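You operate a simulated robot arm through the tools that you are given. There is no shell and no other tool. Be economical: measure what you need, move in short steps, check, and stop when the job is done.

The job below is to be done with a simulated two-armed robot. You get a single attempt, and the scene is never put back.

## Task
Open the top cabinet door, fetch the medium white box from the top compartment of the store cabinet and set it on the upper shelf of the store cabinet, then shut the door. Then fetch the white pellet tray and set it on the lower shelf of the store cabinet. Then take the lid off the red-lid jar and lay it down on the top of the bench with the ring press. The order counts. Set down upright: medium white box.

It is judged by the outcome, as a careful person would: the job done as asked, and still so three seconds after it is handed in. It fails if anything else is knocked over, pushed out of place, dropped, spilled or broken. Lids that push on must go on centred and level and be pressed home; caps that screw on are set level and turned clockwise until they are tight.

## Robot
Two 7-joint arms with two-finger parallel grippers on one trunk, on a base that drives. Base frame: it is fixed to the floor where the robot stands at the start and does not move with it; the origin is under the middle of the robot, x ahead of it, y to its left, z up. Lengths are in mm, angles in degrees, forces in N, time in s.
The left shoulder is at the start at [50, 158, 983], the right one opposite. With the tool pointing down near the work surface each hand reaches from about 240 to 660 mm from the robot's upright axis, wherever it stands, measured 20 degrees to its own side. Places, roughly: lower shelf of the store cabinet [600, 100, 300]; medium white box (9x4x7 cm) [500, 400, 1600]; red-lid jar [-7000, 7750, 750]; top cabinet door [300, 200, 1700]; upper shelf of the store cabinet [600, 100, 1100]; white pellet tray [-500, 1500, 750]. Payload 3.91 kg a hand.
Tool frame (each hand has its own): the origin (TCP) lies between the finger pads and is the grasp point; the fingertips stand 30 mm ahead of it; z points along the fingers, y is the line along which they close. The gripper opens to 110 mm. The fingers are 20 mm wide and 10 mm thick; the gripper's body (48 by 112 mm) begins 55 mm behind the TCP.
Orientation is told as [roll, pitch, yaw] about the base's x, y, z axes, in that order, counted from this pose: with the fingers straight down and closing along the base's y, the tool's x points along the base's -x, its y along +y and its z along -z.

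## Interface
- The arms move only by the tool drive_tool. It takes "left_increments", "right_increments" or both (then of equal length, played together; a hand with none holds still); each is a list of rows, each a list of 7 numbers: the shift along the tool's x, y, z in units of 50 mm (1.0 is 50 mm), then the turn, a rotation vector about the tool's x, y, z in units of 5 degrees (1.0 is 5 degrees), then the finger opening in mm, from 0 to 110. In form: [[dx, dy, dz, rx, ry, rz, grip], ...]. A call has 1 to 20 rows; each row shifts and turns the commanded pose from where the row before left it, along the tool's axes as they then stand. A call with a number of a shift or a turn outside -1 to 1 is refused whole. Each row takes 0.2 s and may step no farther than 50 mm and 8.6 degrees from the row before; otherwise, or with a gripper value out of range, the whole call is refused. Where a pose cannot be reached the arm comes as near as it can. A force on the tool above 40 N (or 10 N above the force at the start of the call, whichever is more), or a blocked arm, ends the call early, and 0.2 s more pass. The fingers move at their own pace (about 153 mm/s each) and stop on an object; they squeeze with about 29 N. The grip force told is the motor's: it shows also when the fingers shut on nothing. Time passes only in rows, and 0.2 s behind the last, so rows that do not move let the fingers close. The reply holds the time, the measured pose of the TCP, the force on the tool along the base axes, the opening and the grip force, in the units named above and with some noise, with the torque about the TCP (base axes, N m) and any sound that the robot's microphone picked up.
- Cameras (640 x 400 px; columns grow to the right, rows downward): "scene" is now at [84.2, 55.9, 1217]; the picture's right is [0.80, -0.60, 0.00], its down [0.22, 0.30, -0.93] and it looks along [0.55, 0.74, 0.38] (base axes); focal length 214 px, centre (320, 200). "left" rides on the left gripper at [72, -17, -103] in its tool frame; the picture's right is [0.23, 0.97, 0.00], its down [-0.76, 0.18, -0.62] and it looks along [-0.61, 0.14, 0.78] (tool axes); focal length 222 px, centre (320, 200). "right" rides on the right gripper at [72, 17, -103] in its tool frame; the picture's right is [-0.23, 0.97, 0.00], its down [-0.76, -0.18, -0.62] and it looks along [-0.61, -0.14, 0.78] (tool axes); focal length 222 px, centre (320, 200). There is no depth. A picture from a camera that has moved, and an enlarged one, comes with that camera's place and axes in the base frame and with its lens. The place of the scene camera against the robot may be out by one fixed shift of up to 12 mm in any direction.
- snapshot(camera): a new picture of that camera. The clock stands still meanwhile.
- lift_body(by): slides the trunk up (or, below 0, down) by that many mm; the arms and the scene camera ride with it, the base frame stays. It gives what a move gives, with no picture.
- drive_base(legs): drives the robot by 1 to 6 legs, each [ahead, turn to the left] in mm and degrees, along the robot's own axes; the way and the turn of a leg run together, so that a leg with both is an arc; at most 1500 mm and 180 degrees a leg. The arms and the cameras ride along, it lands a little off, and it stops where it bumps. It gives what a move gives.
- pan_tilt(pan, tilt): turns the head with the scene camera to pan (to the left, within 80 degrees either way) and tilt (down, from -29 to 69), counted from straight ahead of the robot. It gives what a move gives.
- zoom(camera, box): a new picture of the part [left, top, right, bottom] of that camera's present view, enlarged. The clock stands still meanwhile.
- hand_in(): hands the job in; it is judged then, once.

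Go step by step. Nothing tells you exact positions but the pictures and the camera data: compare them with the known pose of the tool, close in by small moves and look again before you grip or let go. The budget is 165 turns and 138 pictures, counting those below and the enlarged ones. Unless the task says otherwise, let go and move clear before handing in, and close with one line.

The tools are called after "Request:" as name(argument=value, ...) on one line, values as JSON. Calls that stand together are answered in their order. drive_tool: Moves the arms, as the interface text tells. Its arguments: {"type":"object","properties":{"left_increments":{"type":"array","items":{"type":"array","items":{"type":"number"}}},"right_increments":{"type":"array","items":{"type":"array","items":{"type":"number"}}}},"required":[]} The other tools are called the same way: lift_body (by) slides the trunk up or down; drive_base (legs) drives the base; pan_tilt (pan, tilt) turns the head that bears the scene camera; snapshot (camera) takes a picture; zoom (camera, box) takes an enlarged picture of a part of a camera's view; hand_in () hands the job in.

At the start:

```text
time: 0.0
left_tool_pos: [228.6, 252.9, 999.7]
left_tool_rot: [0.0, -0.1, 0.0]
left_contact_force: [0.1, 0.2, 0.1]
left_wrist_torque: [0.01, -0.01, 0.0]
left_opening: 110.0
left_grip_force: 0.1
right_tool_pos: [339.4, 31.1, 999.8]
right_tool_rot: [0.0, 0.0, 0.0]
right_contact_force: [-0.1, -0.5, 0.2]
right_wrist_torque: [-0.01, 0.0, 0.01]
right_opening: 110.0
right_grip_force: 0.2
trunk travel left (down, up): [-225.0, 257.0]
robot x, y, heading: [-0.3, -0.6, -0.0]
head pan, tilt: [53.4, -22.0]
```

scene: 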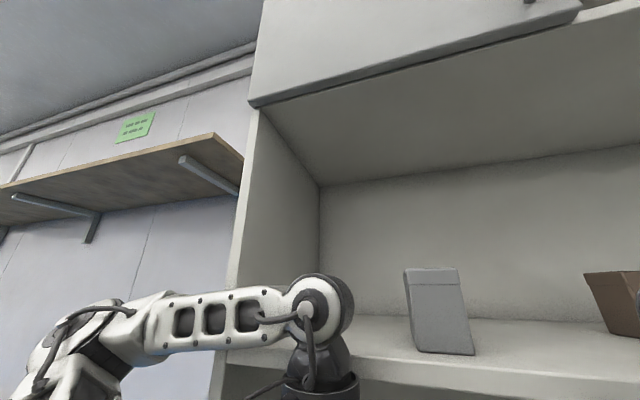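
right: 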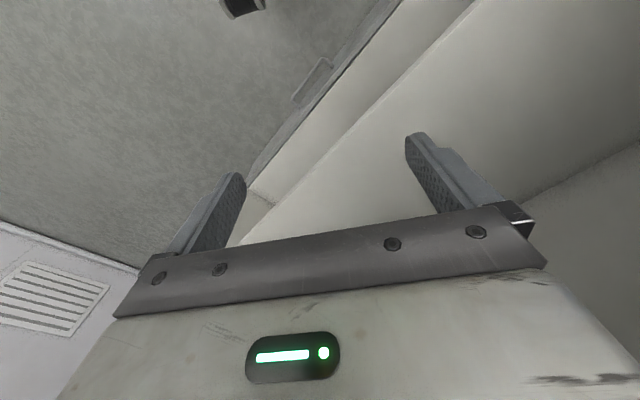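
left: 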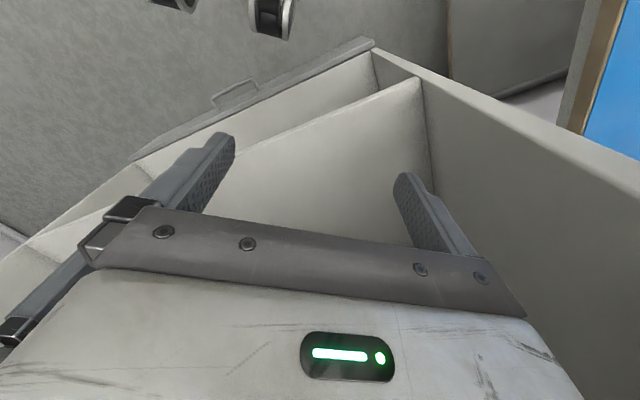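

I see the store cabinet ahead and to the left: an upper shelf with a few objects, and a top door above it. I'll look around with the head first.

Request:
pan_tilt(pan=0, tilt=-29)

Request:
snapshot(camera="scene")

Request:
pan_tilt(pan=10, tilt=20)

Request:
snapshot(camera="scene")

```text
time: 1.2
left_tool_pos: [229.2, 253.0, 1000.0]
left_tool_rot: [0.0, 0.0, 0.0]
left_contact_force: [0.0, 0.0, 0.0]
left_wrist_torque: [-0.04, -0.02, 0.0]
left_opening: 110.1
left_grip_force: 0.0
right_tool_pos: [339.5, 30.3, 1000.0]
right_tool_rot: [0.0, 0.0, -0.1]
right_contact_force: [0.1, 0.7, 0.8]
right_wrist_torque: [-0.01, 0.0, 0.01]
right_opening: 109.9
right_grip_force: 0.0
trunk travel left (down, up): [-225.0, 257.0]
robot x, y, heading: [1.5, -3.1, -0.0]
head pan, tilt: [0.0, -28.6]
```

```text
134 pictures are left
camera scene: at [107.1, -3.5, 1225.2], right [0.0, -1.0, 0.0], down [0.48, 0.0, -0.88], along [0.88, 0.0, 0.48], focal length 214 px, centre (320, 200)
```

scene: 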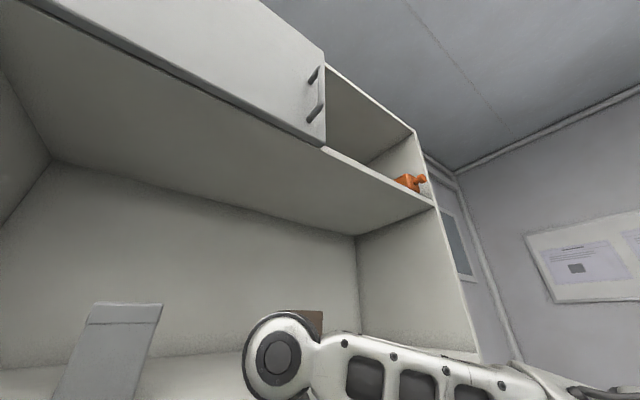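

```text
time: 2.4
left_tool_pos: [229.1, 254.4, 999.2]
left_tool_rot: [0.0, 0.0, 0.0]
left_contact_force: [-0.4, -0.2, -0.2]
left_wrist_torque: [0.02, -0.02, 0.01]
left_opening: 110.0
left_grip_force: 0.0
right_tool_pos: [339.5, 31.2, 1000.0]
right_tool_rot: [0.0, -0.1, 0.0]
right_contact_force: [-0.4, -0.7, 0.8]
right_wrist_torque: [-0.02, 0.03, -0.02]
right_opening: 109.6
right_grip_force: 0.0
trunk travel left (down, up): [-225.0, 257.0]
robot x, y, heading: [1.8, -2.3, 0.2]
head pan, tilt: [10.0, 20.0]
```

```text
133 pictures are left
camera scene: at [131.8, 12.6, 1152.9], right [0.17, -0.98, 0.0], down [-0.34, -0.06, -0.94], along [0.93, 0.16, -0.34], focal length 214 px, centre (320, 200)
```

scene: 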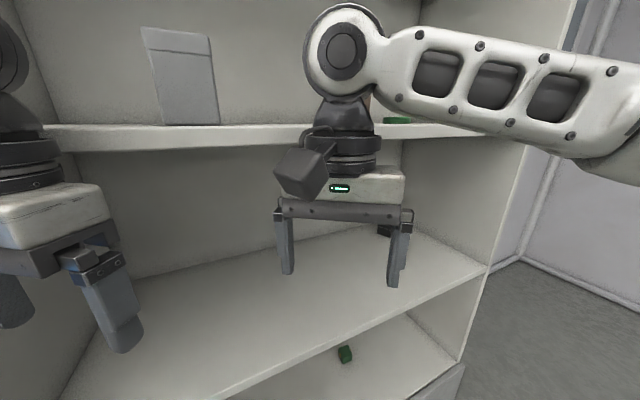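

The cabinet stands at an angle to me. I'll check both sides before backing off for an overview.

Request:
pan_tilt(pan=80, tilt=25)

Request:
snapshot(camera="scene")

Request:
pan_tilt(pan=-80, tilt=25)

Request:
snapshot(camera="scene")

```text
time: 3.8
left_tool_pos: [228.8, 253.8, 1000.7]
left_tool_rot: [0.0, 0.0, 0.0]
left_contact_force: [0.7, 0.8, 0.1]
left_wrist_torque: [-0.01, -0.02, 0.0]
left_opening: 110.0
left_grip_force: 0.0
right_tool_pos: [340.6, 29.8, 1000.0]
right_tool_rot: [0.1, 0.0, 0.0]
right_contact_force: [0.1, 0.8, -0.3]
right_wrist_torque: [0.04, -0.01, -0.01]
right_opening: 109.8
right_grip_force: 0.1
trunk travel left (down, up): [-225.0, 257.0]
robot x, y, heading: [0.5, -2.1, 0.1]
head pan, tilt: [80.0, 25.0]
```

```text
132 pictures are left
camera scene: at [56.2, 87.1, 1144.7], right [0.98, -0.17, 0.0], down [-0.07, -0.42, -0.91], along [0.16, 0.89, -0.42], focal length 214 px, centre (320, 200)
```

scene: 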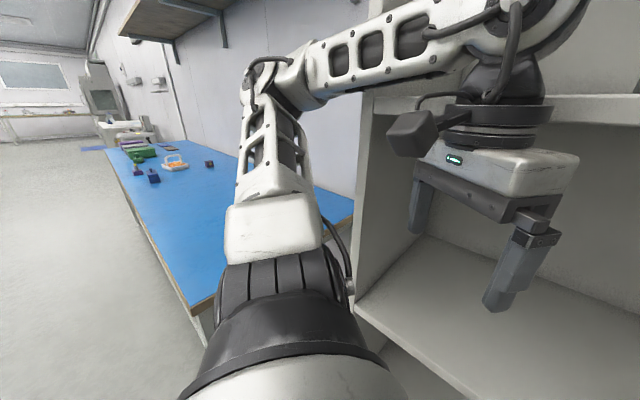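

```text
time: 6.3
left_tool_pos: [228.3, 253.5, 999.6]
left_tool_rot: [-0.1, -0.1, 0.0]
left_contact_force: [0.3, 0.2, -0.2]
left_wrist_torque: [0.02, -0.01, -0.03]
left_opening: 110.1
left_grip_force: 0.0
right_tool_pos: [340.4, 31.1, 1001.0]
right_tool_rot: [0.0, 0.1, -0.1]
right_contact_force: [-0.1, -0.4, -1.1]
right_wrist_torque: [-0.02, 0.0, 0.01]
right_opening: 110.0
right_grip_force: 0.0
trunk travel left (down, up): [-225.0, 257.0]
robot x, y, heading: [0.8, -1.6, -0.1]
head pan, tilt: [-80.0, 25.0]
```

```text
131 pictures are left
camera scene: at [56.1, -94.3, 1144.7], right [-0.98, -0.17, 0.0], down [-0.07, 0.42, -0.91], along [0.16, -0.89, -0.42], focal length 214 px, centre (320, 200)
```

scene: 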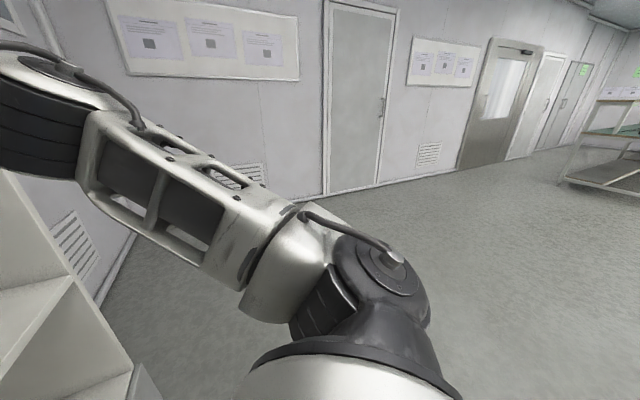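

The cabinet and the bench line share one wall, so facing the cabinet squarely means a heading of about 34° left. I'll back off, turn to face it, and look.

Request:
drive_base(legs=[[-600, 0], [0, 34.4]])

Request:
pan_tilt(pan=-20, tilt=-15)

Request:
snapshot(camera="scene")

Request:
pan_tilt(pan=-20, tilt=30)

Request:
snapshot(camera="scene")

```text
time: 11.4
left_tool_pos: [-569.2, 337.1, 1000.2]
left_tool_rot: [0.0, 0.0, 34.6]
left_contact_force: [0.1, -0.1, 0.3]
left_wrist_torque: [-0.01, 0.0, 0.03]
left_opening: 110.2
left_grip_force: 0.1
right_tool_pos: [-352.1, 217.0, 999.8]
right_tool_rot: [0.0, 0.1, 34.7]
right_contact_force: [0.1, 0.3, -0.4]
right_wrist_torque: [0.02, 0.03, -0.03]
right_opening: 110.1
right_grip_force: 0.0
trunk travel left (down, up): [-225.0, 257.0]
robot x, y, heading: [-613.4, -1.5, 34.5]
head pan, tilt: [-80.0, 25.0]
```

```text
time: 12.7
left_tool_pos: [-569.9, 337.5, 999.9]
left_tool_rot: [0.0, 0.0, 34.7]
left_contact_force: [-0.3, 1.0, 0.3]
left_wrist_torque: [-0.01, -0.01, 0.01]
left_opening: 109.9
left_grip_force: 0.0
right_tool_pos: [-351.3, 217.6, 1001.2]
right_tool_rot: [0.0, 0.0, 34.7]
right_contact_force: [-0.5, 0.2, 1.3]
right_wrist_torque: [-0.01, -0.03, -0.01]
right_opening: 110.1
right_grip_force: 0.2
trunk travel left (down, up): [-225.0, 257.0]
robot x, y, heading: [-615.6, -2.4, 34.7]
head pan, tilt: [-20.0, -15.0]
```

```text
130 pictures are left
camera scene: at [-502.9, 38.1, 1207.5], right [0.25, -0.97, 0.0], down [0.25, 0.07, -0.97], along [0.93, 0.24, 0.26], focal length 214 px, centre (320, 200)
```

scene: 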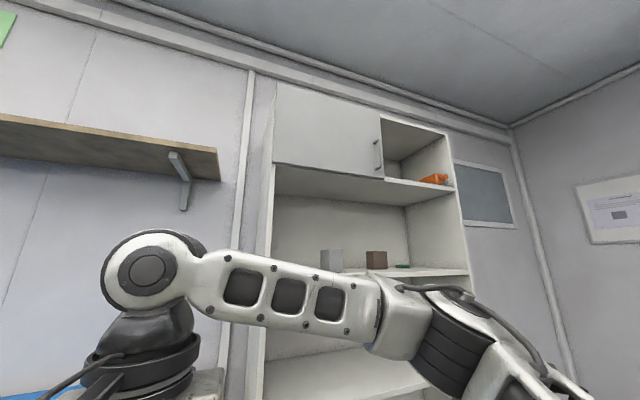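

```text
time: 13.8
left_tool_pos: [-570.3, 337.6, 999.3]
left_tool_rot: [0.0, 0.0, 34.6]
left_contact_force: [-0.2, -0.4, 0.9]
left_wrist_torque: [0.01, 0.04, 0.0]
left_opening: 110.2
left_grip_force: 0.1
right_tool_pos: [-351.6, 217.6, 1001.2]
right_tool_rot: [0.0, 0.1, 34.7]
right_contact_force: [0.1, -1.0, 0.1]
right_wrist_torque: [-0.02, 0.0, -0.04]
right_opening: 109.9
right_grip_force: 0.0
trunk travel left (down, up): [-225.0, 257.0]
robot x, y, heading: [-609.8, 0.9, 34.5]
head pan, tilt: [-20.0, 30.0]
```

```text
129 pictures are left
camera scene: at [-493.3, 40.7, 1136.8], right [0.25, -0.97, 0.0], down [-0.48, -0.13, -0.87], along [0.84, 0.22, -0.5], focal length 214 px, centre (320, 200)
```

scene: 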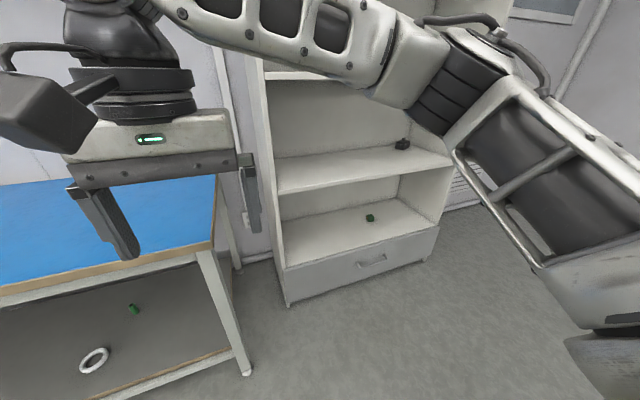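

The cabinet's front plane lies about 400 mm along its inward normal from the origin. The door has a vertical bar handle near its right end. I'll zoom in to tell whether it's hinged or sliding.

Request:
pan_tilt(pan=-10, tilt=-25)

Request:
zoom(camera="scene", box=[180, 90, 500, 290])

```text
time: 15.0
left_tool_pos: [-570.5, 337.3, 999.7]
left_tool_rot: [0.0, 0.1, 34.8]
left_contact_force: [-0.2, 0.7, 0.1]
left_wrist_torque: [0.0, 0.0, 0.0]
left_opening: 109.8
left_grip_force: 0.1
right_tool_pos: [-352.5, 217.3, 1000.3]
right_tool_rot: [0.1, 0.1, 34.6]
right_contact_force: [-0.9, 1.1, 0.3]
right_wrist_torque: [0.0, 0.02, 0.04]
right_opening: 110.0
right_grip_force: 0.1
trunk travel left (down, up): [-225.0, 257.0]
robot x, y, heading: [-613.6, -1.5, 34.7]
head pan, tilt: [-10.0, -25.0]
```

```text
2.00 times, centred on (340, 190) of scene
camera zoom: at [-516.2, 47.4, 1220.7], right [0.42, -0.91, 0.0], down [0.38, 0.18, -0.91], along [0.82, 0.38, 0.42], focal length 429 px, centre (280, 220)
```

zoom: 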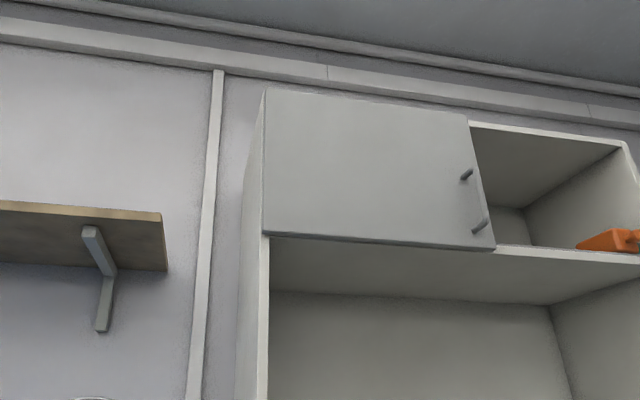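

It's a hinged overlay door, hinge at left and bar handle at right. I'll position the robot squarely in front of it, a bit right of the door, and raise the trunk.

Request:
drive_base(legs=[[0, -62.7], [556, 0], [0, 62.1]])

Request:
lift_body(by=257)

Request:
pan_tilt(pan=10, tilt=-20)

Request:
snapshot(camera="scene")

```text
time: 23.7
left_tool_pos: [-68.3, 66.7, 999.8]
left_tool_rot: [0.0, 0.0, 33.2]
left_contact_force: [0.5, -0.2, 0.1]
left_wrist_torque: [0.04, -0.03, -0.01]
left_opening: 110.2
left_grip_force: 0.1
right_tool_pos: [147.5, -58.1, 999.8]
right_tool_rot: [0.0, 0.0, 33.4]
right_contact_force: [-0.1, 0.4, -0.3]
right_wrist_torque: [-0.02, 0.01, 0.01]
right_opening: 110.0
right_grip_force: 0.0
trunk travel left (down, up): [-225.0, 257.0]
robot x, y, heading: [-120.1, -272.0, 33.3]
head pan, tilt: [-10.0, -25.0]
```

```text
time: 26.4
left_tool_pos: [-68.2, 65.9, 1257.1]
left_tool_rot: [0.1, 0.0, 33.3]
left_contact_force: [-0.9, 0.2, -0.2]
left_wrist_torque: [-0.01, -0.02, 0.0]
left_opening: 110.0
left_grip_force: 0.0
right_tool_pos: [147.4, -57.7, 1256.7]
right_tool_rot: [0.0, 0.0, 33.4]
right_contact_force: [-0.2, 0.1, -0.4]
right_wrist_torque: [-0.01, 0.0, 0.01]
right_opening: 110.1
right_grip_force: 0.0
trunk travel left (down, up): [-482.0, 0.0]
robot x, y, heading: [-123.3, -267.9, 33.4]
head pan, tilt: [-10.0, -25.0]
```

```text
time: 27.2
left_tool_pos: [-67.0, 67.0, 1256.7]
left_tool_rot: [0.0, -0.1, 33.3]
left_contact_force: [0.2, 0.7, 0.2]
left_wrist_torque: [0.0, 0.03, 0.01]
left_opening: 110.0
left_grip_force: 0.1
right_tool_pos: [147.6, -57.4, 1257.7]
right_tool_rot: [0.1, 0.1, 33.4]
right_contact_force: [-0.1, -0.3, -0.5]
right_wrist_torque: [-0.03, 0.01, -0.01]
right_opening: 110.0
right_grip_force: 0.0
trunk travel left (down, up): [-482.0, 0.0]
robot x, y, heading: [-121.4, -269.6, 33.3]
head pan, tilt: [10.0, -20.0]
```

```text
127 pictures are left
camera scene: at [-30.6, -199.9, 1471.4], right [0.69, -0.73, 0.0], down [0.25, 0.23, -0.94], along [0.68, 0.64, 0.34], focal length 214 px, centre (320, 200)
```

scene: 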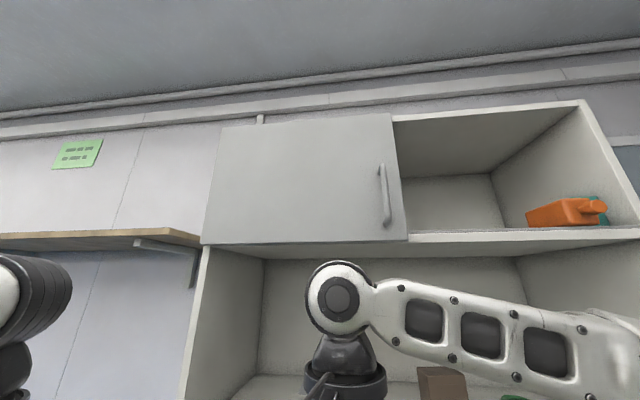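

The handle bar sits about w 224, z 1585–1730, standing proud of the door. I'll raise the right hand with the tool pointing forward, in front of the handle.

Request:
drive_tool(right_increments=[[-0.166, -0.1, -0.442, 0, -1, 0, 70], [-0.204, -0.1, -0.426, 0, -1, 0, 70], [-0.24, -0.1, -0.406, 0, -1, 0, 70], [-0.275, -0.1, -0.384, 0, -1, 0, 70], [-0.307, -0.1, -0.359, 0, -1, 0, 70], [-0.337, -0.1, -0.33, 0, -1, 0, 70], [-0.365, -0.1, -0.3, 0, -1, 0, 70], [-0.39, -0.1, -0.267, 0, -1, 0, 70], [-0.411, -0.1, -0.232, 0, -1, 0, 70], [-0.43, -0.1, -0.195, 0, -1, 0, 70], [-0.445, -0.1, -0.157, 0, -1, 0, 70], [-0.457, -0.1, -0.118, 0, -1, 0, 70], [-0.466, -0.1, -0.077, 0, -1, 0, 70], [-0.471, -0.1, -0.036, 0, -1, 0, 70], [-0.472, -0.1, 0.005, 0, -1, 0, 70], [-0.47, -0.1, 0.046, 0, -1, 0, 70], [-0.464, -0.1, 0.087, 0, -1, 0, 70], [-0.455, -0.1, 0.127, 0, -1, 0, 70]])

Request:
snapshot(camera="scene")

Request:
snapshot(camera="right")

```text
time: 31.0
left_tool_pos: [-66.6, 68.4, 1257.5]
left_tool_rot: [0.1, 0.0, 33.3]
left_contact_force: [-0.5, -0.4, -0.1]
left_wrist_torque: [0.0, 0.04, 0.01]
left_opening: 110.1
left_grip_force: 0.0
right_tool_pos: [320.8, -51.3, 1654.4]
right_tool_rot: [-115.4, -90.1, 148.9]
right_contact_force: [0.0, 0.1, 0.1]
right_wrist_torque: [-0.01, -0.01, -0.02]
right_opening: 70.0
right_grip_force: 0.0
trunk travel left (down, up): [-482.0, 0.0]
robot x, y, heading: [-120.8, -271.5, 33.5]
head pan, tilt: [10.0, -20.0]
```

```text
126 pictures are left
camera scene: at [-30.5, -199.7, 1471.3], right [0.69, -0.73, 0.0], down [0.25, 0.23, -0.94], along [0.68, 0.64, 0.34], focal length 214 px, centre (320, 200)
```

scene: 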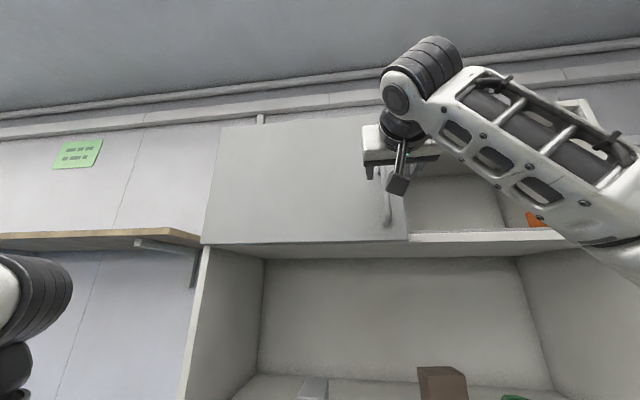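

```text
125 pictures are left
camera right: at [225.0, -93.1, 1582.4], right [-0.54, 0.81, 0.23], down [-0.42, -0.49, 0.76], along [0.73, 0.31, 0.61], focal length 222 px, centre (320, 200)
```

right: 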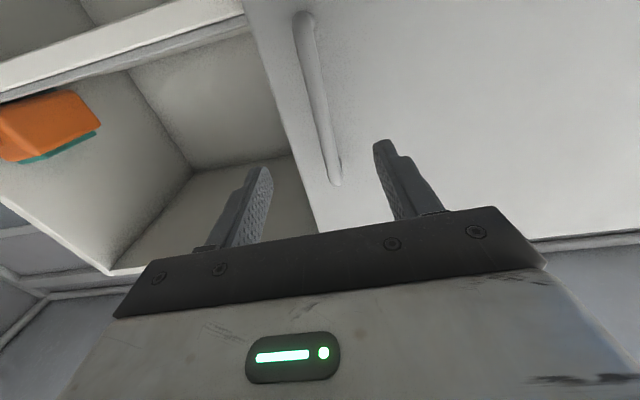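

The fingers straddle the handle. I'll advance 85 mm and look.

Request:
drive_tool(right_increments=[[0, 0, 0.6, 0, 0, 0, 70], [0, 0, 0.6, 0, 0, 0, 70], [0, 0, 0.5, 0, 0, 0, 70]])

Request:
snapshot(camera="right")

Request:
zoom(camera="scene", box=[300, 80, 460, 180])

```text
time: 31.8
left_tool_pos: [-69.0, 67.6, 1257.8]
left_tool_rot: [0.1, -0.1, 33.3]
left_contact_force: [0.0, 0.5, 1.3]
left_wrist_torque: [0.0, -0.02, 0.02]
left_opening: 110.1
left_grip_force: 0.1
right_tool_pos: [391.8, -3.7, 1655.0]
right_tool_rot: [-60.4, -90.0, 93.8]
right_contact_force: [0.1, -0.3, 0.6]
right_wrist_torque: [-0.01, -0.01, 0.0]
right_opening: 69.8
right_grip_force: 0.1
trunk travel left (down, up): [-482.0, 0.0]
robot x, y, heading: [-116.4, -267.8, 33.3]
head pan, tilt: [10.0, -20.0]
```

```text
124 pictures are left
camera right: at [297.1, -46.4, 1582.6], right [-0.54, 0.81, 0.23], down [-0.42, -0.49, 0.76], along [0.73, 0.31, 0.61], focal length 222 px, centre (320, 200)
```

right: 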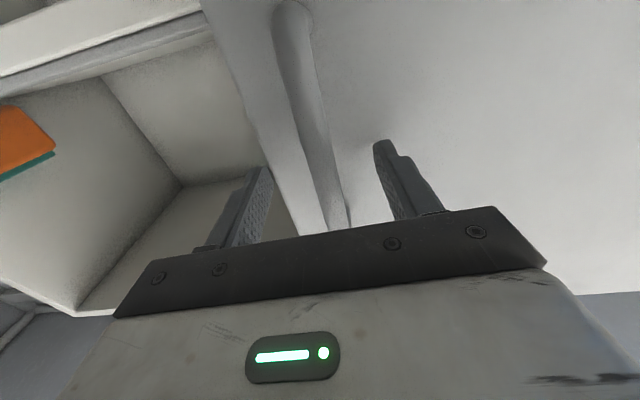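

```text
4.00 times, centred on (380, 130) of scene
camera zoom: at [-30.4, -199.4, 1471.3], right [0.69, -0.73, 0.0], down [0.25, 0.23, -0.94], along [0.68, 0.65, 0.34], focal length 858 px, centre (80, 480)
```

zoom: 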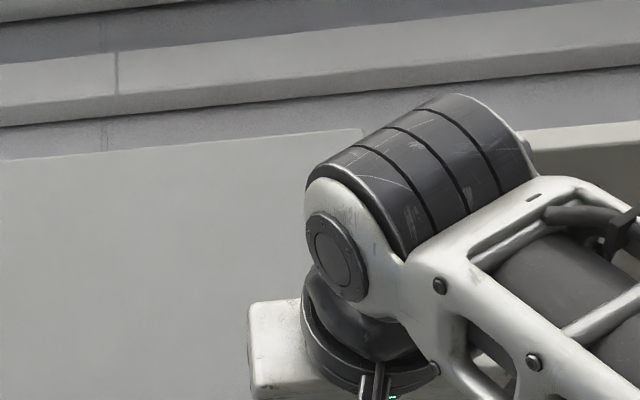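

The bar is well between the fingers. I'll advance 18 mm more and close gently on it.

Request:
drive_tool(right_increments=[[0, 0, 0.18, 0, 0, 0, 70], [0, 0, 0.18, 0, 0, 0, 70], [0, 0, 0, 0, 0, 0, 0], [0, 0, 0, 0, 0, 0, 0], [0, 0, 0, 0, 0, 0, 0]])

Request:
snapshot(camera="right")

```text
time: 33.0
left_tool_pos: [-73.1, 67.3, 1256.5]
left_tool_rot: [0.0, -0.2, 33.4]
left_contact_force: [0.4, -0.1, -0.3]
left_wrist_torque: [-0.01, -0.01, -0.02]
left_opening: 110.0
left_grip_force: 0.0
right_tool_pos: [398.2, 5.7, 1658.0]
right_tool_rot: [-155.4, -89.5, -170.9]
right_contact_force: [-23.4, -0.9, -6.2]
right_wrist_torque: [0.64, -0.45, -0.13]
right_opening: 13.6
right_grip_force: 45.2
trunk travel left (down, up): [-482.0, 0.0]
robot x, y, heading: [-121.6, -273.7, 33.4]
head pan, tilt: [10.0, -20.0]
```

```text
122 pictures are left
camera right: at [303.9, -36.4, 1585.6], right [-0.54, 0.81, 0.22], down [-0.43, -0.49, 0.76], along [0.72, 0.31, 0.61], focal length 222 px, centre (320, 200)
```

right: 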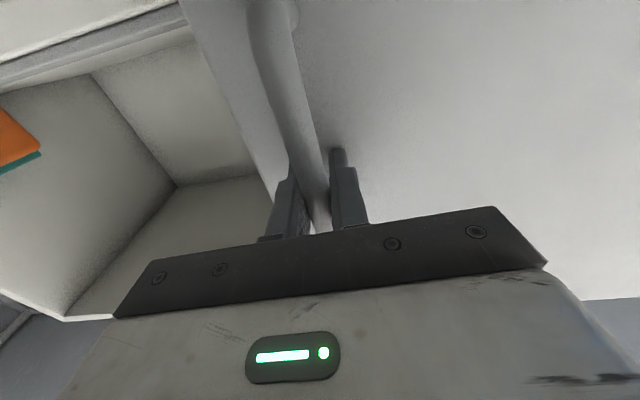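

Gripped the bar (13.6 mm). I'll pull the door along its arc, first 12°.

Request:
drive_tool(right_increments=[[0, 0.064, -0.454, 0.3, 0, 0, 0], [0, 0.076, -0.454, 0.3, 0, 0, 0], [0, 0.088, -0.452, 0.3, 0, 0, 0], [0, 0.1, -0.446, 0.3, 0, 0, 0]])

Request:
snapshot(camera="scene")

```text
time: 34.0
left_tool_pos: [-69.4, 65.9, 1256.6]
left_tool_rot: [0.0, -0.1, 33.3]
left_contact_force: [-0.2, 0.1, -0.3]
left_wrist_torque: [0.02, -0.02, -0.02]
left_opening: 109.9
left_grip_force: 0.1
right_tool_pos: [318.6, -28.9, 1658.0]
right_tool_rot: [172.6, -89.4, -145.3]
right_contact_force: [-1.0, 2.8, 27.5]
right_wrist_torque: [-0.33, 0.17, -0.72]
right_opening: 13.9
right_grip_force: 44.8
trunk travel left (down, up): [-482.0, 0.0]
robot x, y, heading: [-121.5, -271.0, 33.1]
head pan, tilt: [10.0, -20.0]
```

```text
121 pictures are left
camera scene: at [-32.8, -200.6, 1471.8], right [0.69, -0.73, 0.0], down [0.25, 0.24, -0.94], along [0.68, 0.64, 0.34], focal length 214 px, centre (320, 200)
```

scene: 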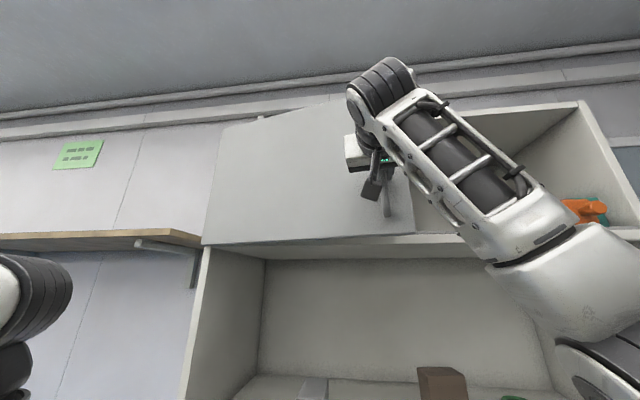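

The door swings on a left hinge, as expected. I'll keep pulling along the arc.

Request:
drive_tool(right_increments=[[-0.06, 0.112, -0.446, 0.3, 0, 0, 0], [0, 0.122, -0.444, 0.3, 0, 0, 0], [0, 0.136, -0.44, 0.3, 0, 0, 0], [0, 0.146, -0.434, 0.3, 0, 0, 0], [0, 0.156, -0.432, 0.3, 0, 0, 0], [0, 0.168, -0.428, 0.3, 0, 0, 0]])

Request:
snapshot(camera="scene")

```text
time: 35.4
left_tool_pos: [-68.3, 61.1, 1258.0]
left_tool_rot: [0.3, -0.2, 33.4]
left_contact_force: [-0.6, 0.1, -0.8]
left_wrist_torque: [-0.03, 0.01, 0.0]
left_opening: 109.8
left_grip_force: 0.1
right_tool_pos: [193.2, -53.2, 1657.8]
right_tool_rot: [55.0, -89.1, -37.8]
right_contact_force: [1.1, -31.8, -20.9]
right_wrist_torque: [-0.16, -1.79, 0.28]
right_opening: 13.6
right_grip_force: 44.9
trunk travel left (down, up): [-482.0, 0.0]
robot x, y, heading: [-117.8, -271.8, 33.3]
head pan, tilt: [10.0, -20.0]
```

```text
120 pictures are left
camera scene: at [-30.2, -207.5, 1471.3], right [0.69, -0.73, -0.01], down [0.25, 0.24, -0.94], along [0.68, 0.64, 0.35], focal length 214 px, centre (320, 200)
```

scene: 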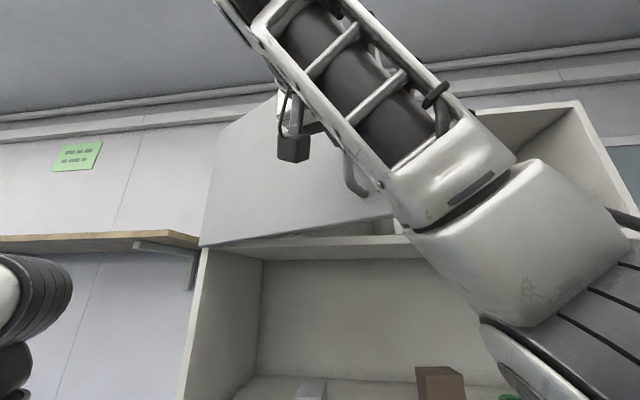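

The door is about 28° open. I'll continue along a slightly larger arc to about 48°.

Request:
drive_tool(right_increments=[[0, 0.038, -0.32, 0, 0, 0, 0], [0, 0.128, -0.344, 0, 0, 0, 0], [0, 0.196, -0.426, 0, 0, 0, 0], [0, 0.222, -0.412, 0, 0, 0, 0], [0, 0.264, -0.402, 0, 0, 0, 0], [0, 0.264, -0.402, 0, 0, 0, 0], [0, 0.294, -0.368, 0, 0, 0, 0]])

Request:
snapshot(camera="scene")

```text
time: 36.8
left_tool_pos: [-69.3, 60.9, 1259.5]
left_tool_rot: [0.2, -0.3, 33.5]
left_contact_force: [0.7, 0.1, -0.4]
left_wrist_torque: [0.02, -0.01, 0.01]
left_opening: 109.9
left_grip_force: 0.0
right_tool_pos: [74.4, -42.2, 1659.8]
right_tool_rot: [18.8, -88.9, -1.6]
right_contact_force: [-7.6, -26.5, -17.8]
right_wrist_torque: [0.11, -1.56, 0.8]
right_opening: 13.6
right_grip_force: 45.3
trunk travel left (down, up): [-482.0, 0.0]
robot x, y, heading: [-120.4, -270.8, 33.2]
head pan, tilt: [10.0, -20.0]
stopped in row 6 (right hand): the force on the tool passed its limit at 62 N (the readings are from after the stop); the commanded pose is now the measured one
```

```text
119 pictures are left
camera scene: at [-33.9, -208.8, 1474.6], right [0.68, -0.73, 0.0], down [0.28, 0.26, -0.93], along [0.68, 0.63, 0.38], focal length 214 px, centre (320, 200)
```

scene: 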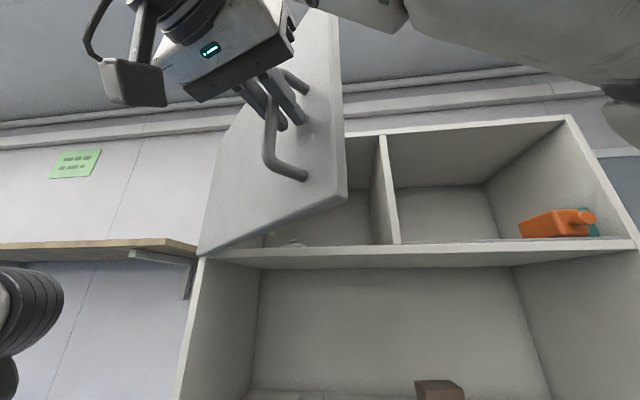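

The door is about 45° open and a divider shows behind its tip. I'll release the bar, back off, rise, and take the right hand away to the right.

Request:
drive_tool(right_increments=[[0, 0, 0, 0, 0, 0, 40], [0, 0, -0.5, 0, 0, 0, 40], [0, 0, -0.8, 0, 0, 0, 40], [-0.6, 0, -0.2, -0.5, 0, 0, 40], [-0.6, -0.4, 0, -0.5, 0, 0, 40], [0, -0.9, 0.1, -0.5, 0, 0, 40], [0, -0.9, 0.1, -0.5, 0, 0, 40], [0, -0.9, 0.1, -0.5, 0, 0, 40], [0, -0.9, 0.1, -0.5, 0, 0, 40], [0, -0.9, 0.1, 0, 0, 0, 40], [0, -0.9, 0.1, 0, 0, 0, 40]])

Request:
snapshot(camera="scene")

```text
time: 39.1
left_tool_pos: [-65.8, 67.5, 1256.4]
left_tool_rot: [0.0, 0.0, 33.4]
left_contact_force: [0.3, -0.5, 0.0]
left_wrist_torque: [-0.01, 0.05, 0.05]
left_opening: 110.0
left_grip_force: 0.1
right_tool_pos: [182.5, -309.1, 1704.1]
right_tool_rot: [17.9, -88.8, 14.7]
right_contact_force: [0.2, 0.5, -0.2]
right_wrist_torque: [-0.02, 0.04, 0.02]
right_opening: 40.2
right_grip_force: 0.1
right hand out of reach, approached as far as the arm can: row 3, 4
trunk travel left (down, up): [-482.0, 0.0]
robot x, y, heading: [-117.0, -270.2, 33.4]
head pan, tilt: [10.0, -20.0]
```

```text
118 pictures are left
camera scene: at [-29.4, -201.1, 1471.3], right [0.69, -0.73, 0.0], down [0.25, 0.24, -0.94], along [0.68, 0.64, 0.34], focal length 214 px, centre (320, 200)
```

scene: 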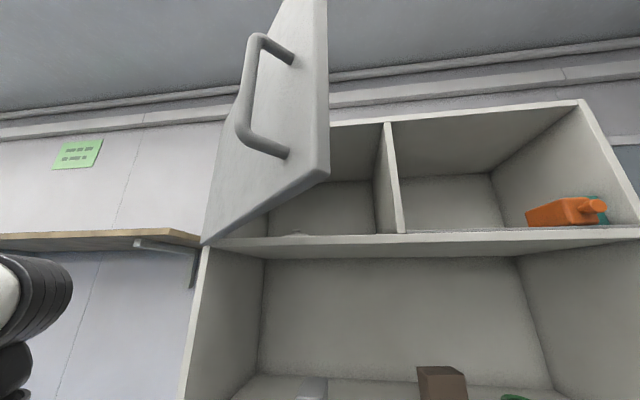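

The door is holding at about 45°. I'll put the right hand behind the door's tip, pointing left-forward, so it can push the door open from the inside.

Request:
drive_tool(right_increments=[[0.142, 0.218, 0.268, -1, 0, 0, 20], [0.142, 0.194, 0.286, -1, 0, 0, 20], [0.142, 0.168, 0.302, -1, 0, 0, 20], [0.142, 0.14, 0.314, -1, 0, 0, 20], [0.142, 0.112, 0.326, -1, 0, 0, 20], [0.142, 0.084, 0.334, -1, 0, 0, 20], [0.142, 0.054, 0.342, -1, 0, 0, 20], [0.142, 0.024, 0.346, -1, 0, 0, 20], [0.142, -0.006, 0.346, -1, 0, 0, 20]])

Request:
snapshot(camera="scene")

Request:
snapshot(camera="right")

```text
time: 41.1
left_tool_pos: [-67.0, 67.4, 1256.7]
left_tool_rot: [0.0, 0.0, 33.4]
left_contact_force: [0.3, 0.7, -0.1]
left_wrist_torque: [-0.02, 0.02, 0.01]
left_opening: 110.1
left_grip_force: 0.1
right_tool_pos: [228.3, -161.6, 1639.7]
right_tool_rot: [61.1, -88.9, 16.5]
right_contact_force: [0.4, -0.6, 0.8]
right_wrist_torque: [0.01, 0.0, 0.0]
right_opening: 20.2
right_grip_force: 0.1
trunk travel left (down, up): [-482.0, 0.0]
robot x, y, heading: [-117.9, -267.6, 33.3]
head pan, tilt: [10.0, -20.0]
```

```text
117 pictures are left
camera scene: at [-30.3, -199.5, 1471.3], right [0.69, -0.73, 0.0], down [0.25, 0.23, -0.94], along [0.68, 0.65, 0.34], focal length 214 px, centre (320, 200)
```

scene: 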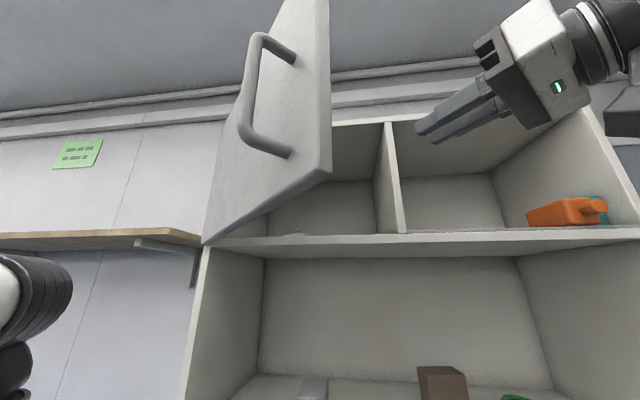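

```text
116 pictures are left
camera right: at [189.8, -259.1, 1568.2], right [-0.95, 0.21, 0.24], down [0.05, -0.64, 0.76], along [0.32, 0.74, 0.6], focal length 222 px, centre (320, 200)
```

right: 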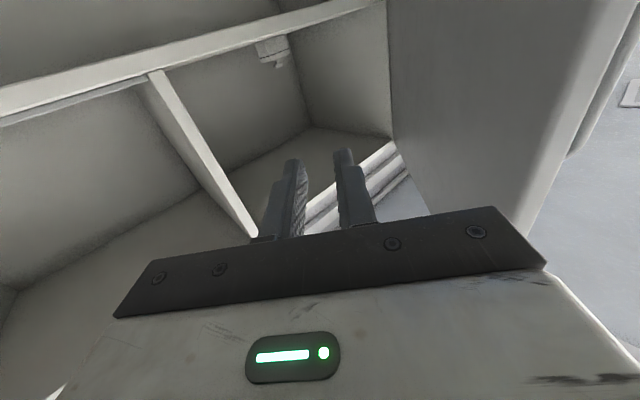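

The white box is visible at the back left of the left compartment. I'll sweep the door open with the hand.

Request:
drive_tool(right_increments=[[0, 0.382, 0.863, 0, 0, 0, 0], [0, 0.382, 0.863, 0, 0, 0, 0], [0, 0.382, 0.863, 0, 0, 0, 0], [0, 0.613, 0.047, 0, 0, 0, 0], [0, 0.613, 0.047, 0, 0, 0, 0], [0, 0.613, 0.047, 0, 0, 0, 0], [0, 0.566, 0.189, 0, 0, 0, 0], [0, 0.566, 0.189, 0, 0, 0, 0], [0, 0.566, 0.189, 0, 0, 0, 0]])

Request:
snapshot(camera="scene")

```text
time: 43.1
left_tool_pos: [-69.0, 67.8, 1256.8]
left_tool_rot: [0.0, 0.0, 33.4]
left_contact_force: [0.0, 0.3, -0.5]
left_wrist_torque: [0.0, -0.01, 0.0]
left_opening: 110.0
left_grip_force: 0.0
right_tool_pos: [33.9, 49.1, 1638.8]
right_tool_rot: [58.6, -89.0, 19.0]
right_contact_force: [-0.1, -0.3, 0.4]
right_wrist_torque: [-0.01, 0.02, 0.01]
right_opening: 0.1
right_grip_force: 29.2
trunk travel left (down, up): [-482.0, 0.0]
robot x, y, heading: [-116.7, -271.9, 33.7]
head pan, tilt: [10.0, -20.0]
```

```text
115 pictures are left
camera scene: at [-31.7, -199.5, 1471.4], right [0.69, -0.73, 0.0], down [0.25, 0.23, -0.94], along [0.68, 0.65, 0.34], focal length 214 px, centre (320, 200)
```

scene: 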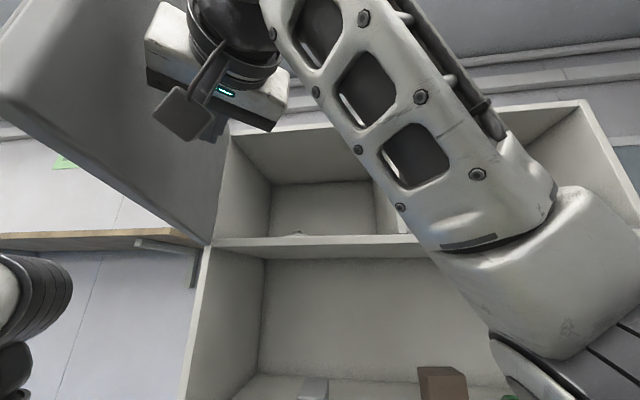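

The door is swinging well past 60°. I'll finish the sweep to a bit past 90°.

Request:
drive_tool(right_increments=[[0, 0.471, 0.283, 0, 0, 0, 0], [0, 0.471, 0.283, 0, 0, 0, 0], [0, 0.471, 0.283, 0, 0, 0, 0], [0, 0.259, 0.542, 0, 0, 0, 0], [0, 0.259, 0.542, 0, 0, 0, 0], [0, 0.259, 0.542, 0, 0, 0, 0], [0, 0.17, 0.594, 0, 0, 0, 0]])

Request:
snapshot(camera="scene")

```text
time: 44.8
left_tool_pos: [-67.6, 67.2, 1256.9]
left_tool_rot: [0.0, 0.0, 33.4]
left_contact_force: [-0.2, -0.4, -1.2]
left_wrist_torque: [-0.04, -0.02, 0.02]
left_opening: 110.0
left_grip_force: 0.0
right_tool_pos: [-30.1, 133.5, 1641.4]
right_tool_rot: [62.5, -89.0, 15.1]
right_contact_force: [-0.1, 0.1, 0.8]
right_wrist_torque: [-0.02, -0.01, 0.02]
right_opening: 0.1
right_grip_force: 28.8
right hand out of reach, approached as far as the arm can: row 5, 6, 7
trunk travel left (down, up): [-482.0, 0.0]
robot x, y, heading: [-124.1, -270.5, 33.6]
head pan, tilt: [10.0, -20.0]
```

```text
114 pictures are left
camera scene: at [-30.5, -200.0, 1471.4], right [0.69, -0.73, 0.0], down [0.25, 0.23, -0.94], along [0.68, 0.65, 0.34], focal length 214 px, centre (320, 200)
```

scene: 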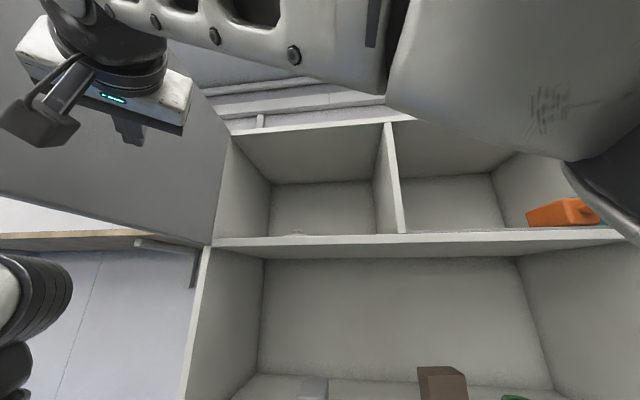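

The door is about 80° open, enough for now. I'll withdraw the right hand to the right the way it came.

Request:
drive_tool(right_increments=[[0, -0.6, -0.65, 0, 0, 0, 0], [0, -0.6, -0.65, 0, 0, 0, 0], [0, -0.6, -0.65, 0, 0, 0, 0], [0, -0.6, -0.65, 0, 0, 0, 0], [0, -0.6, -0.65, 0, 0, 0, 0], [0, -0.6, -0.65, 0, 0, 0, 0], [0, -0.6, -0.65, 0, 0, 0, 0], [0, -0.6, -0.65, 0, 0, 0, 0], [0, 0, -0.346, 1, 0, 0, 0], [0, -0.024, -0.346, 1, 0, 0, 0], [0, -0.054, -0.342, 1, 0, 0, 0], [0, -0.084, -0.334, 1, 0, 0, 0], [0, -0.112, -0.326, 1, 0, 0, 0], [0, -0.14, -0.314, 1, 0, 0, 0], [0, -0.168, -0.302, 1, 0, 0, 0], [0, -0.194, -0.286, 1, 0, 0, 0], [0, -0.218, -0.268, 1, 0, 0, 0]])

Request:
snapshot(camera="scene")

```text
time: 48.4
left_tool_pos: [-69.5, 66.9, 1257.4]
left_tool_rot: [0.0, 0.1, 33.5]
left_contact_force: [0.3, 0.3, 1.0]
left_wrist_torque: [0.0, -0.03, -0.02]
left_opening: 109.8
left_grip_force: 0.1
right_tool_pos: [113.0, -323.6, 1641.6]
right_tool_rot: [17.7, -88.8, 14.9]
right_contact_force: [-0.4, 0.9, -0.1]
right_wrist_torque: [0.03, -0.01, 0.01]
right_opening: 0.0
right_grip_force: 29.2
trunk travel left (down, up): [-482.0, 0.0]
robot x, y, heading: [-121.1, -274.0, 33.3]
head pan, tilt: [10.0, -20.0]
```

```text
113 pictures are left
camera scene: at [-31.4, -200.6, 1471.5], right [0.69, -0.73, 0.0], down [0.25, 0.24, -0.94], along [0.68, 0.64, 0.34], focal length 214 px, centre (320, 200)
```

scene: 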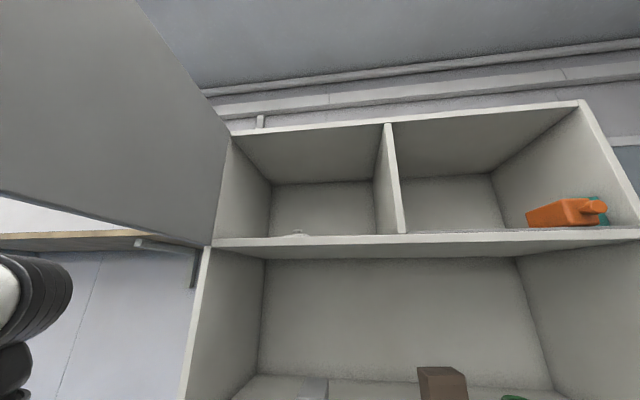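

Now I'll bring the left hand up, tool pointing forward, in front of the left compartment to look inside.

Request:
drive_tool(left_increments=[[-0.244, -0.185, -0.47, 0, -1, 0, 110], [-0.284, -0.185, -0.447, 0, -1, 0, 110], [-0.322, -0.185, -0.421, 0, -1, 0, 110], [-0.358, -0.185, -0.391, 0, -1, 0, 110], [-0.39, -0.185, -0.359, 0, -1, 0, 110], [-0.42, -0.185, -0.323, 0, -1, 0, 110], [-0.446, -0.185, -0.285, 0, -1, 0, 110], [-0.47, -0.185, -0.245, 0, -1, 0, 110], [-0.489, 0, -0.203, 0, -1, 0, 110], [-0.505, 0, -0.159, 0, -1, 0, 110], [-0.517, 0, -0.115, 0, -1, 0, 110], [-0.525, 0, -0.07, 0, -1, 0, 110], [-0.529, 0, -0.024, 0, -1, 0, 110], [-0.529, 0, 0.022, 0, -1, 0, 110], [-0.525, 0, 0.068, 0, -1, 0, 110], [-0.517, 0, 0.114, 0, -1, 0, 110], [-0.505, 0, 0.158, 0, -1, 0, 110], [-0.489, 0, 0.202, 0, -1, 0, 110]])

Request:
snapshot(camera="left")

Request:
snapshot(camera="scene")

```text
time: 50.2
left_tool_pos: [39.3, 59.5, 1357.4]
left_tool_rot: [10.7, -30.0, 23.3]
left_contact_force: [-0.3, -0.3, 1.1]
left_wrist_torque: [0.03, 0.02, -0.01]
left_opening: 109.9
left_grip_force: 0.2
right_tool_pos: [111.8, -310.0, 1640.1]
right_tool_rot: [-7.5, -88.6, 39.9]
right_contact_force: [0.5, 0.1, -0.5]
right_wrist_torque: [-0.02, -0.02, 0.04]
right_opening: 0.2
right_grip_force: 28.7
trunk travel left (down, up): [-482.0, 0.0]
robot x, y, heading: [-119.0, -273.4, 33.0]
head pan, tilt: [10.0, -20.0]
stopped in row 9 (left hand): the arm was blocked; the commanded pose is now the measured one
```

```text
112 pictures are left
camera left: at [-51.0, -18.0, 1406.6], right [-0.64, 0.76, 0.04], down [0.28, 0.19, 0.94], along [0.71, 0.62, -0.34], focal length 222 px, centre (320, 200)
```

left: 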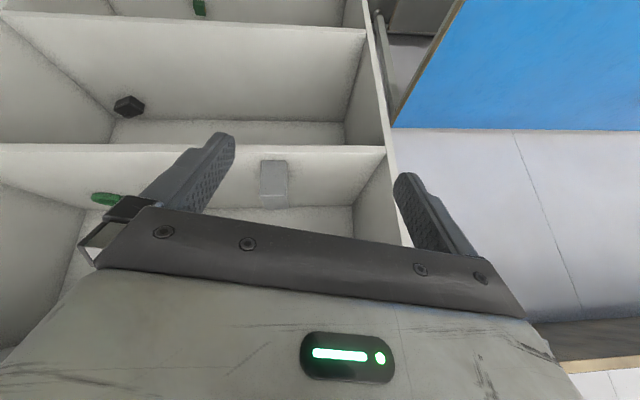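

```text
111 pictures are left
camera scene: at [-30.9, -188.5, 1469.2], right [0.69, -0.73, 0.01], down [0.25, 0.23, -0.94], along [0.68, 0.65, 0.34], focal length 214 px, centre (320, 200)
```

scene: 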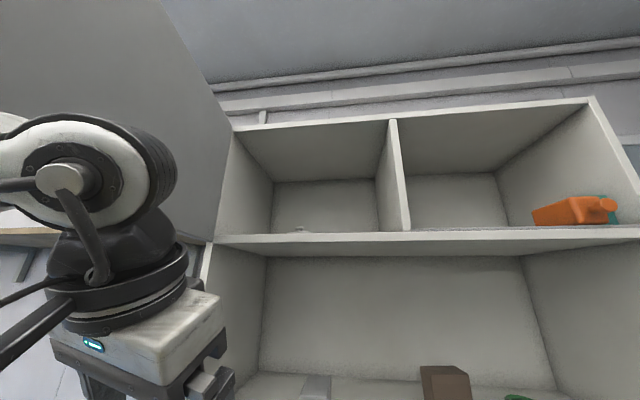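

The left forearm is blocked by the open door. I'll back the left hand off down and to the right, then reposition the robot further right so that arm has room.

Request:
drive_tool(left_increments=[[0, -0.5, 0.3, 0, 1, 0, 110], [0.2, -0.5, 0.4, 0, 1, 0, 110], [0.2, -0.3, 0.4, 0, 1, 0, 110], [0.2, 0, 0.5, 0, 1, 0, 110], [0.2, 0, 0.5, 0, 1, 0, 110], [0.2, 0, 0.3, 0, 1, 0, 110]])

Request:
snapshot(camera="scene")

```text
time: 51.6
left_tool_pos: [53.2, 5.0, 1237.0]
left_tool_rot: [9.3, -2.3, 28.9]
left_contact_force: [-0.3, -0.4, 0.1]
left_wrist_torque: [-0.01, -0.03, -0.01]
left_opening: 110.0
left_grip_force: 0.2
right_tool_pos: [110.7, -322.1, 1641.3]
right_tool_rot: [16.4, -89.1, 16.1]
right_contact_force: [-0.2, -0.2, -0.4]
right_wrist_torque: [0.01, -0.03, 0.03]
right_opening: 0.1
right_grip_force: 28.8
trunk travel left (down, up): [-482.0, 0.0]
robot x, y, heading: [-121.6, -268.5, 33.4]
head pan, tilt: [10.0, -20.0]
```

```text
110 pictures are left
camera scene: at [-32.5, -200.8, 1471.8], right [0.69, -0.73, 0.0], down [0.25, 0.24, -0.94], along [0.68, 0.64, 0.34], focal length 214 px, centre (320, 200)
```

scene: 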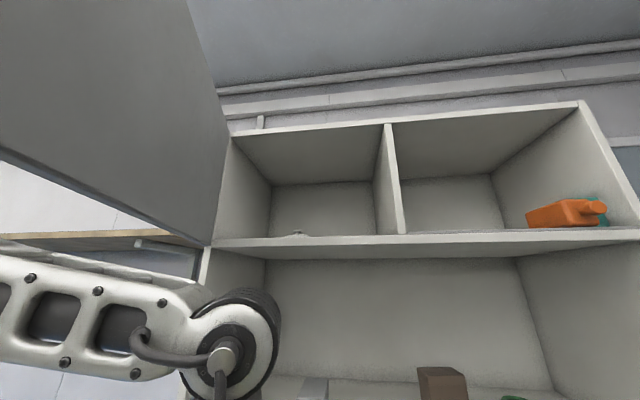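

Request:
drive_base(legs=[[0, -41.8], [216, 0], [0, 42.4]])

Request:
snapshot(camera="scene")

```text
time: 57.2
left_tool_pos: [262.4, -23.5, 1236.0]
left_tool_rot: [9.3, -2.3, 29.2]
left_contact_force: [0.2, 0.0, -0.7]
left_wrist_torque: [0.04, 0.0, -0.01]
left_opening: 110.2
left_grip_force: 0.1
right_tool_pos: [323.2, -353.0, 1641.8]
right_tool_rot: [15.4, -89.0, 17.4]
right_contact_force: [-0.5, 1.0, -1.0]
right_wrist_torque: [0.02, 0.0, -0.01]
right_opening: 0.2
right_grip_force: 29.2
trunk travel left (down, up): [-482.0, 0.0]
robot x, y, heading: [92.1, -301.9, 33.8]
head pan, tilt: [10.0, -20.0]
```

```text
109 pictures are left
camera scene: at [179.3, -231.3, 1471.4], right [0.69, -0.72, 0.0], down [0.25, 0.24, -0.94], along [0.68, 0.65, 0.34], focal length 214 px, centre (320, 200)
```

scene: 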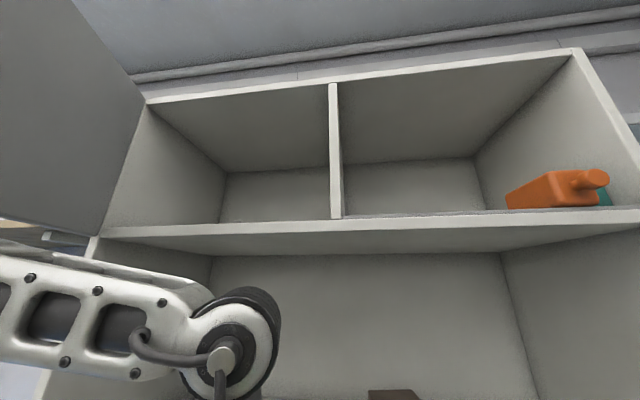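

Standing at w≈300 now. I'll raise the left hand again, tool turning forward.

Request:
drive_tool(left_increments=[[-0.044, 0.156, -0.493, 0, -1, 0, 110], [-0.087, 0.156, -0.487, 0, -1, 0, 110], [-0.129, 0.156, -0.478, 0, -1, 0, 110], [-0.17, 0.156, -0.465, 0, -1, 0, 110], [-0.21, 0.156, -0.448, 0, -1, 0, 110], [-0.248, 0.156, -0.428, 0, -1, 0, 110], [-0.285, 0.156, -0.405, 0, -1, 0, 110], [-0.319, 0.156, -0.379, 0, -1, 0, 110], [-0.351, 0.156, -0.349, 0, -1, 0, 110], [-0.38, 0.156, -0.317, 0, -1, 0, 110], [-0.406, 0.156, -0.283, 0, -1, 0, 110], [-0.429, 0.156, -0.247, 0, -1, 0, 110], [-0.449, 0.156, -0.208, 0, -1, 0, 110], [-0.465, 0.156, -0.168, 0, -1, 0, 110], [-0.478, 0.156, -0.127, 0, -1, 0, 110], [-0.488, 0.156, -0.085, 0, -1, 0, 110], [-0.493, 0.156, -0.042, 0, -1, 0, 110], [-0.495, 0.156, 0, 0, -1, 0, 110]])

Request:
snapshot(camera="left")

Request:
snapshot(camera="scene")

```text
time: 61.0
left_tool_pos: [248.2, 44.2, 1697.1]
left_tool_rot: [104.4, -80.4, -75.1]
left_contact_force: [0.1, 0.4, 0.5]
left_wrist_torque: [0.0, -0.02, 0.0]
left_opening: 110.0
left_grip_force: 0.2
right_tool_pos: [322.9, -353.1, 1640.5]
right_tool_rot: [15.3, -89.1, 17.5]
right_contact_force: [-0.2, 0.2, 0.8]
right_wrist_torque: [0.0, -0.03, 0.04]
right_opening: 0.0
right_grip_force: 29.0
trunk travel left (down, up): [-482.0, 0.0]
robot x, y, heading: [86.6, -302.6, 33.4]
head pan, tilt: [10.0, -20.0]
```

```text
108 pictures are left
camera left: at [162.4, -9.4, 1618.8], right [-0.48, 0.87, -0.07], down [-0.6, -0.27, 0.75], along [0.64, 0.4, 0.65], focal length 222 px, centre (320, 200)
```

left: 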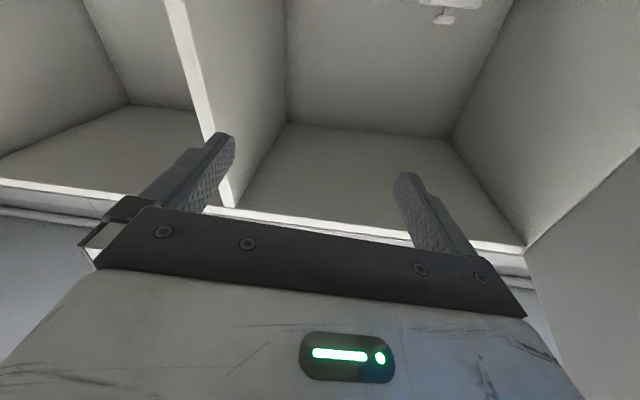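

```text
107 pictures are left
camera scene: at [179.5, -231.2, 1471.4], right [0.69, -0.72, 0.0], down [0.25, 0.24, -0.94], along [0.68, 0.65, 0.34], focal length 214 px, centre (320, 200)
```

scene: 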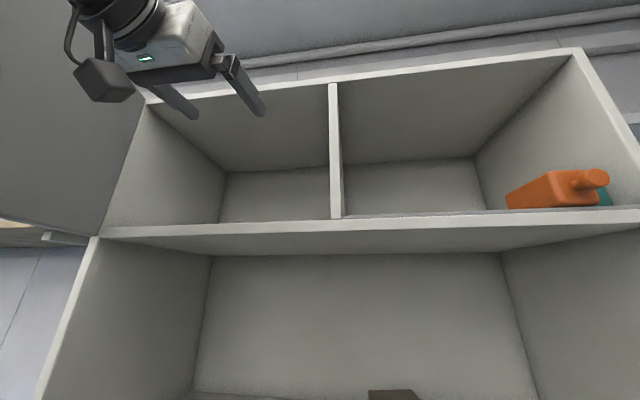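

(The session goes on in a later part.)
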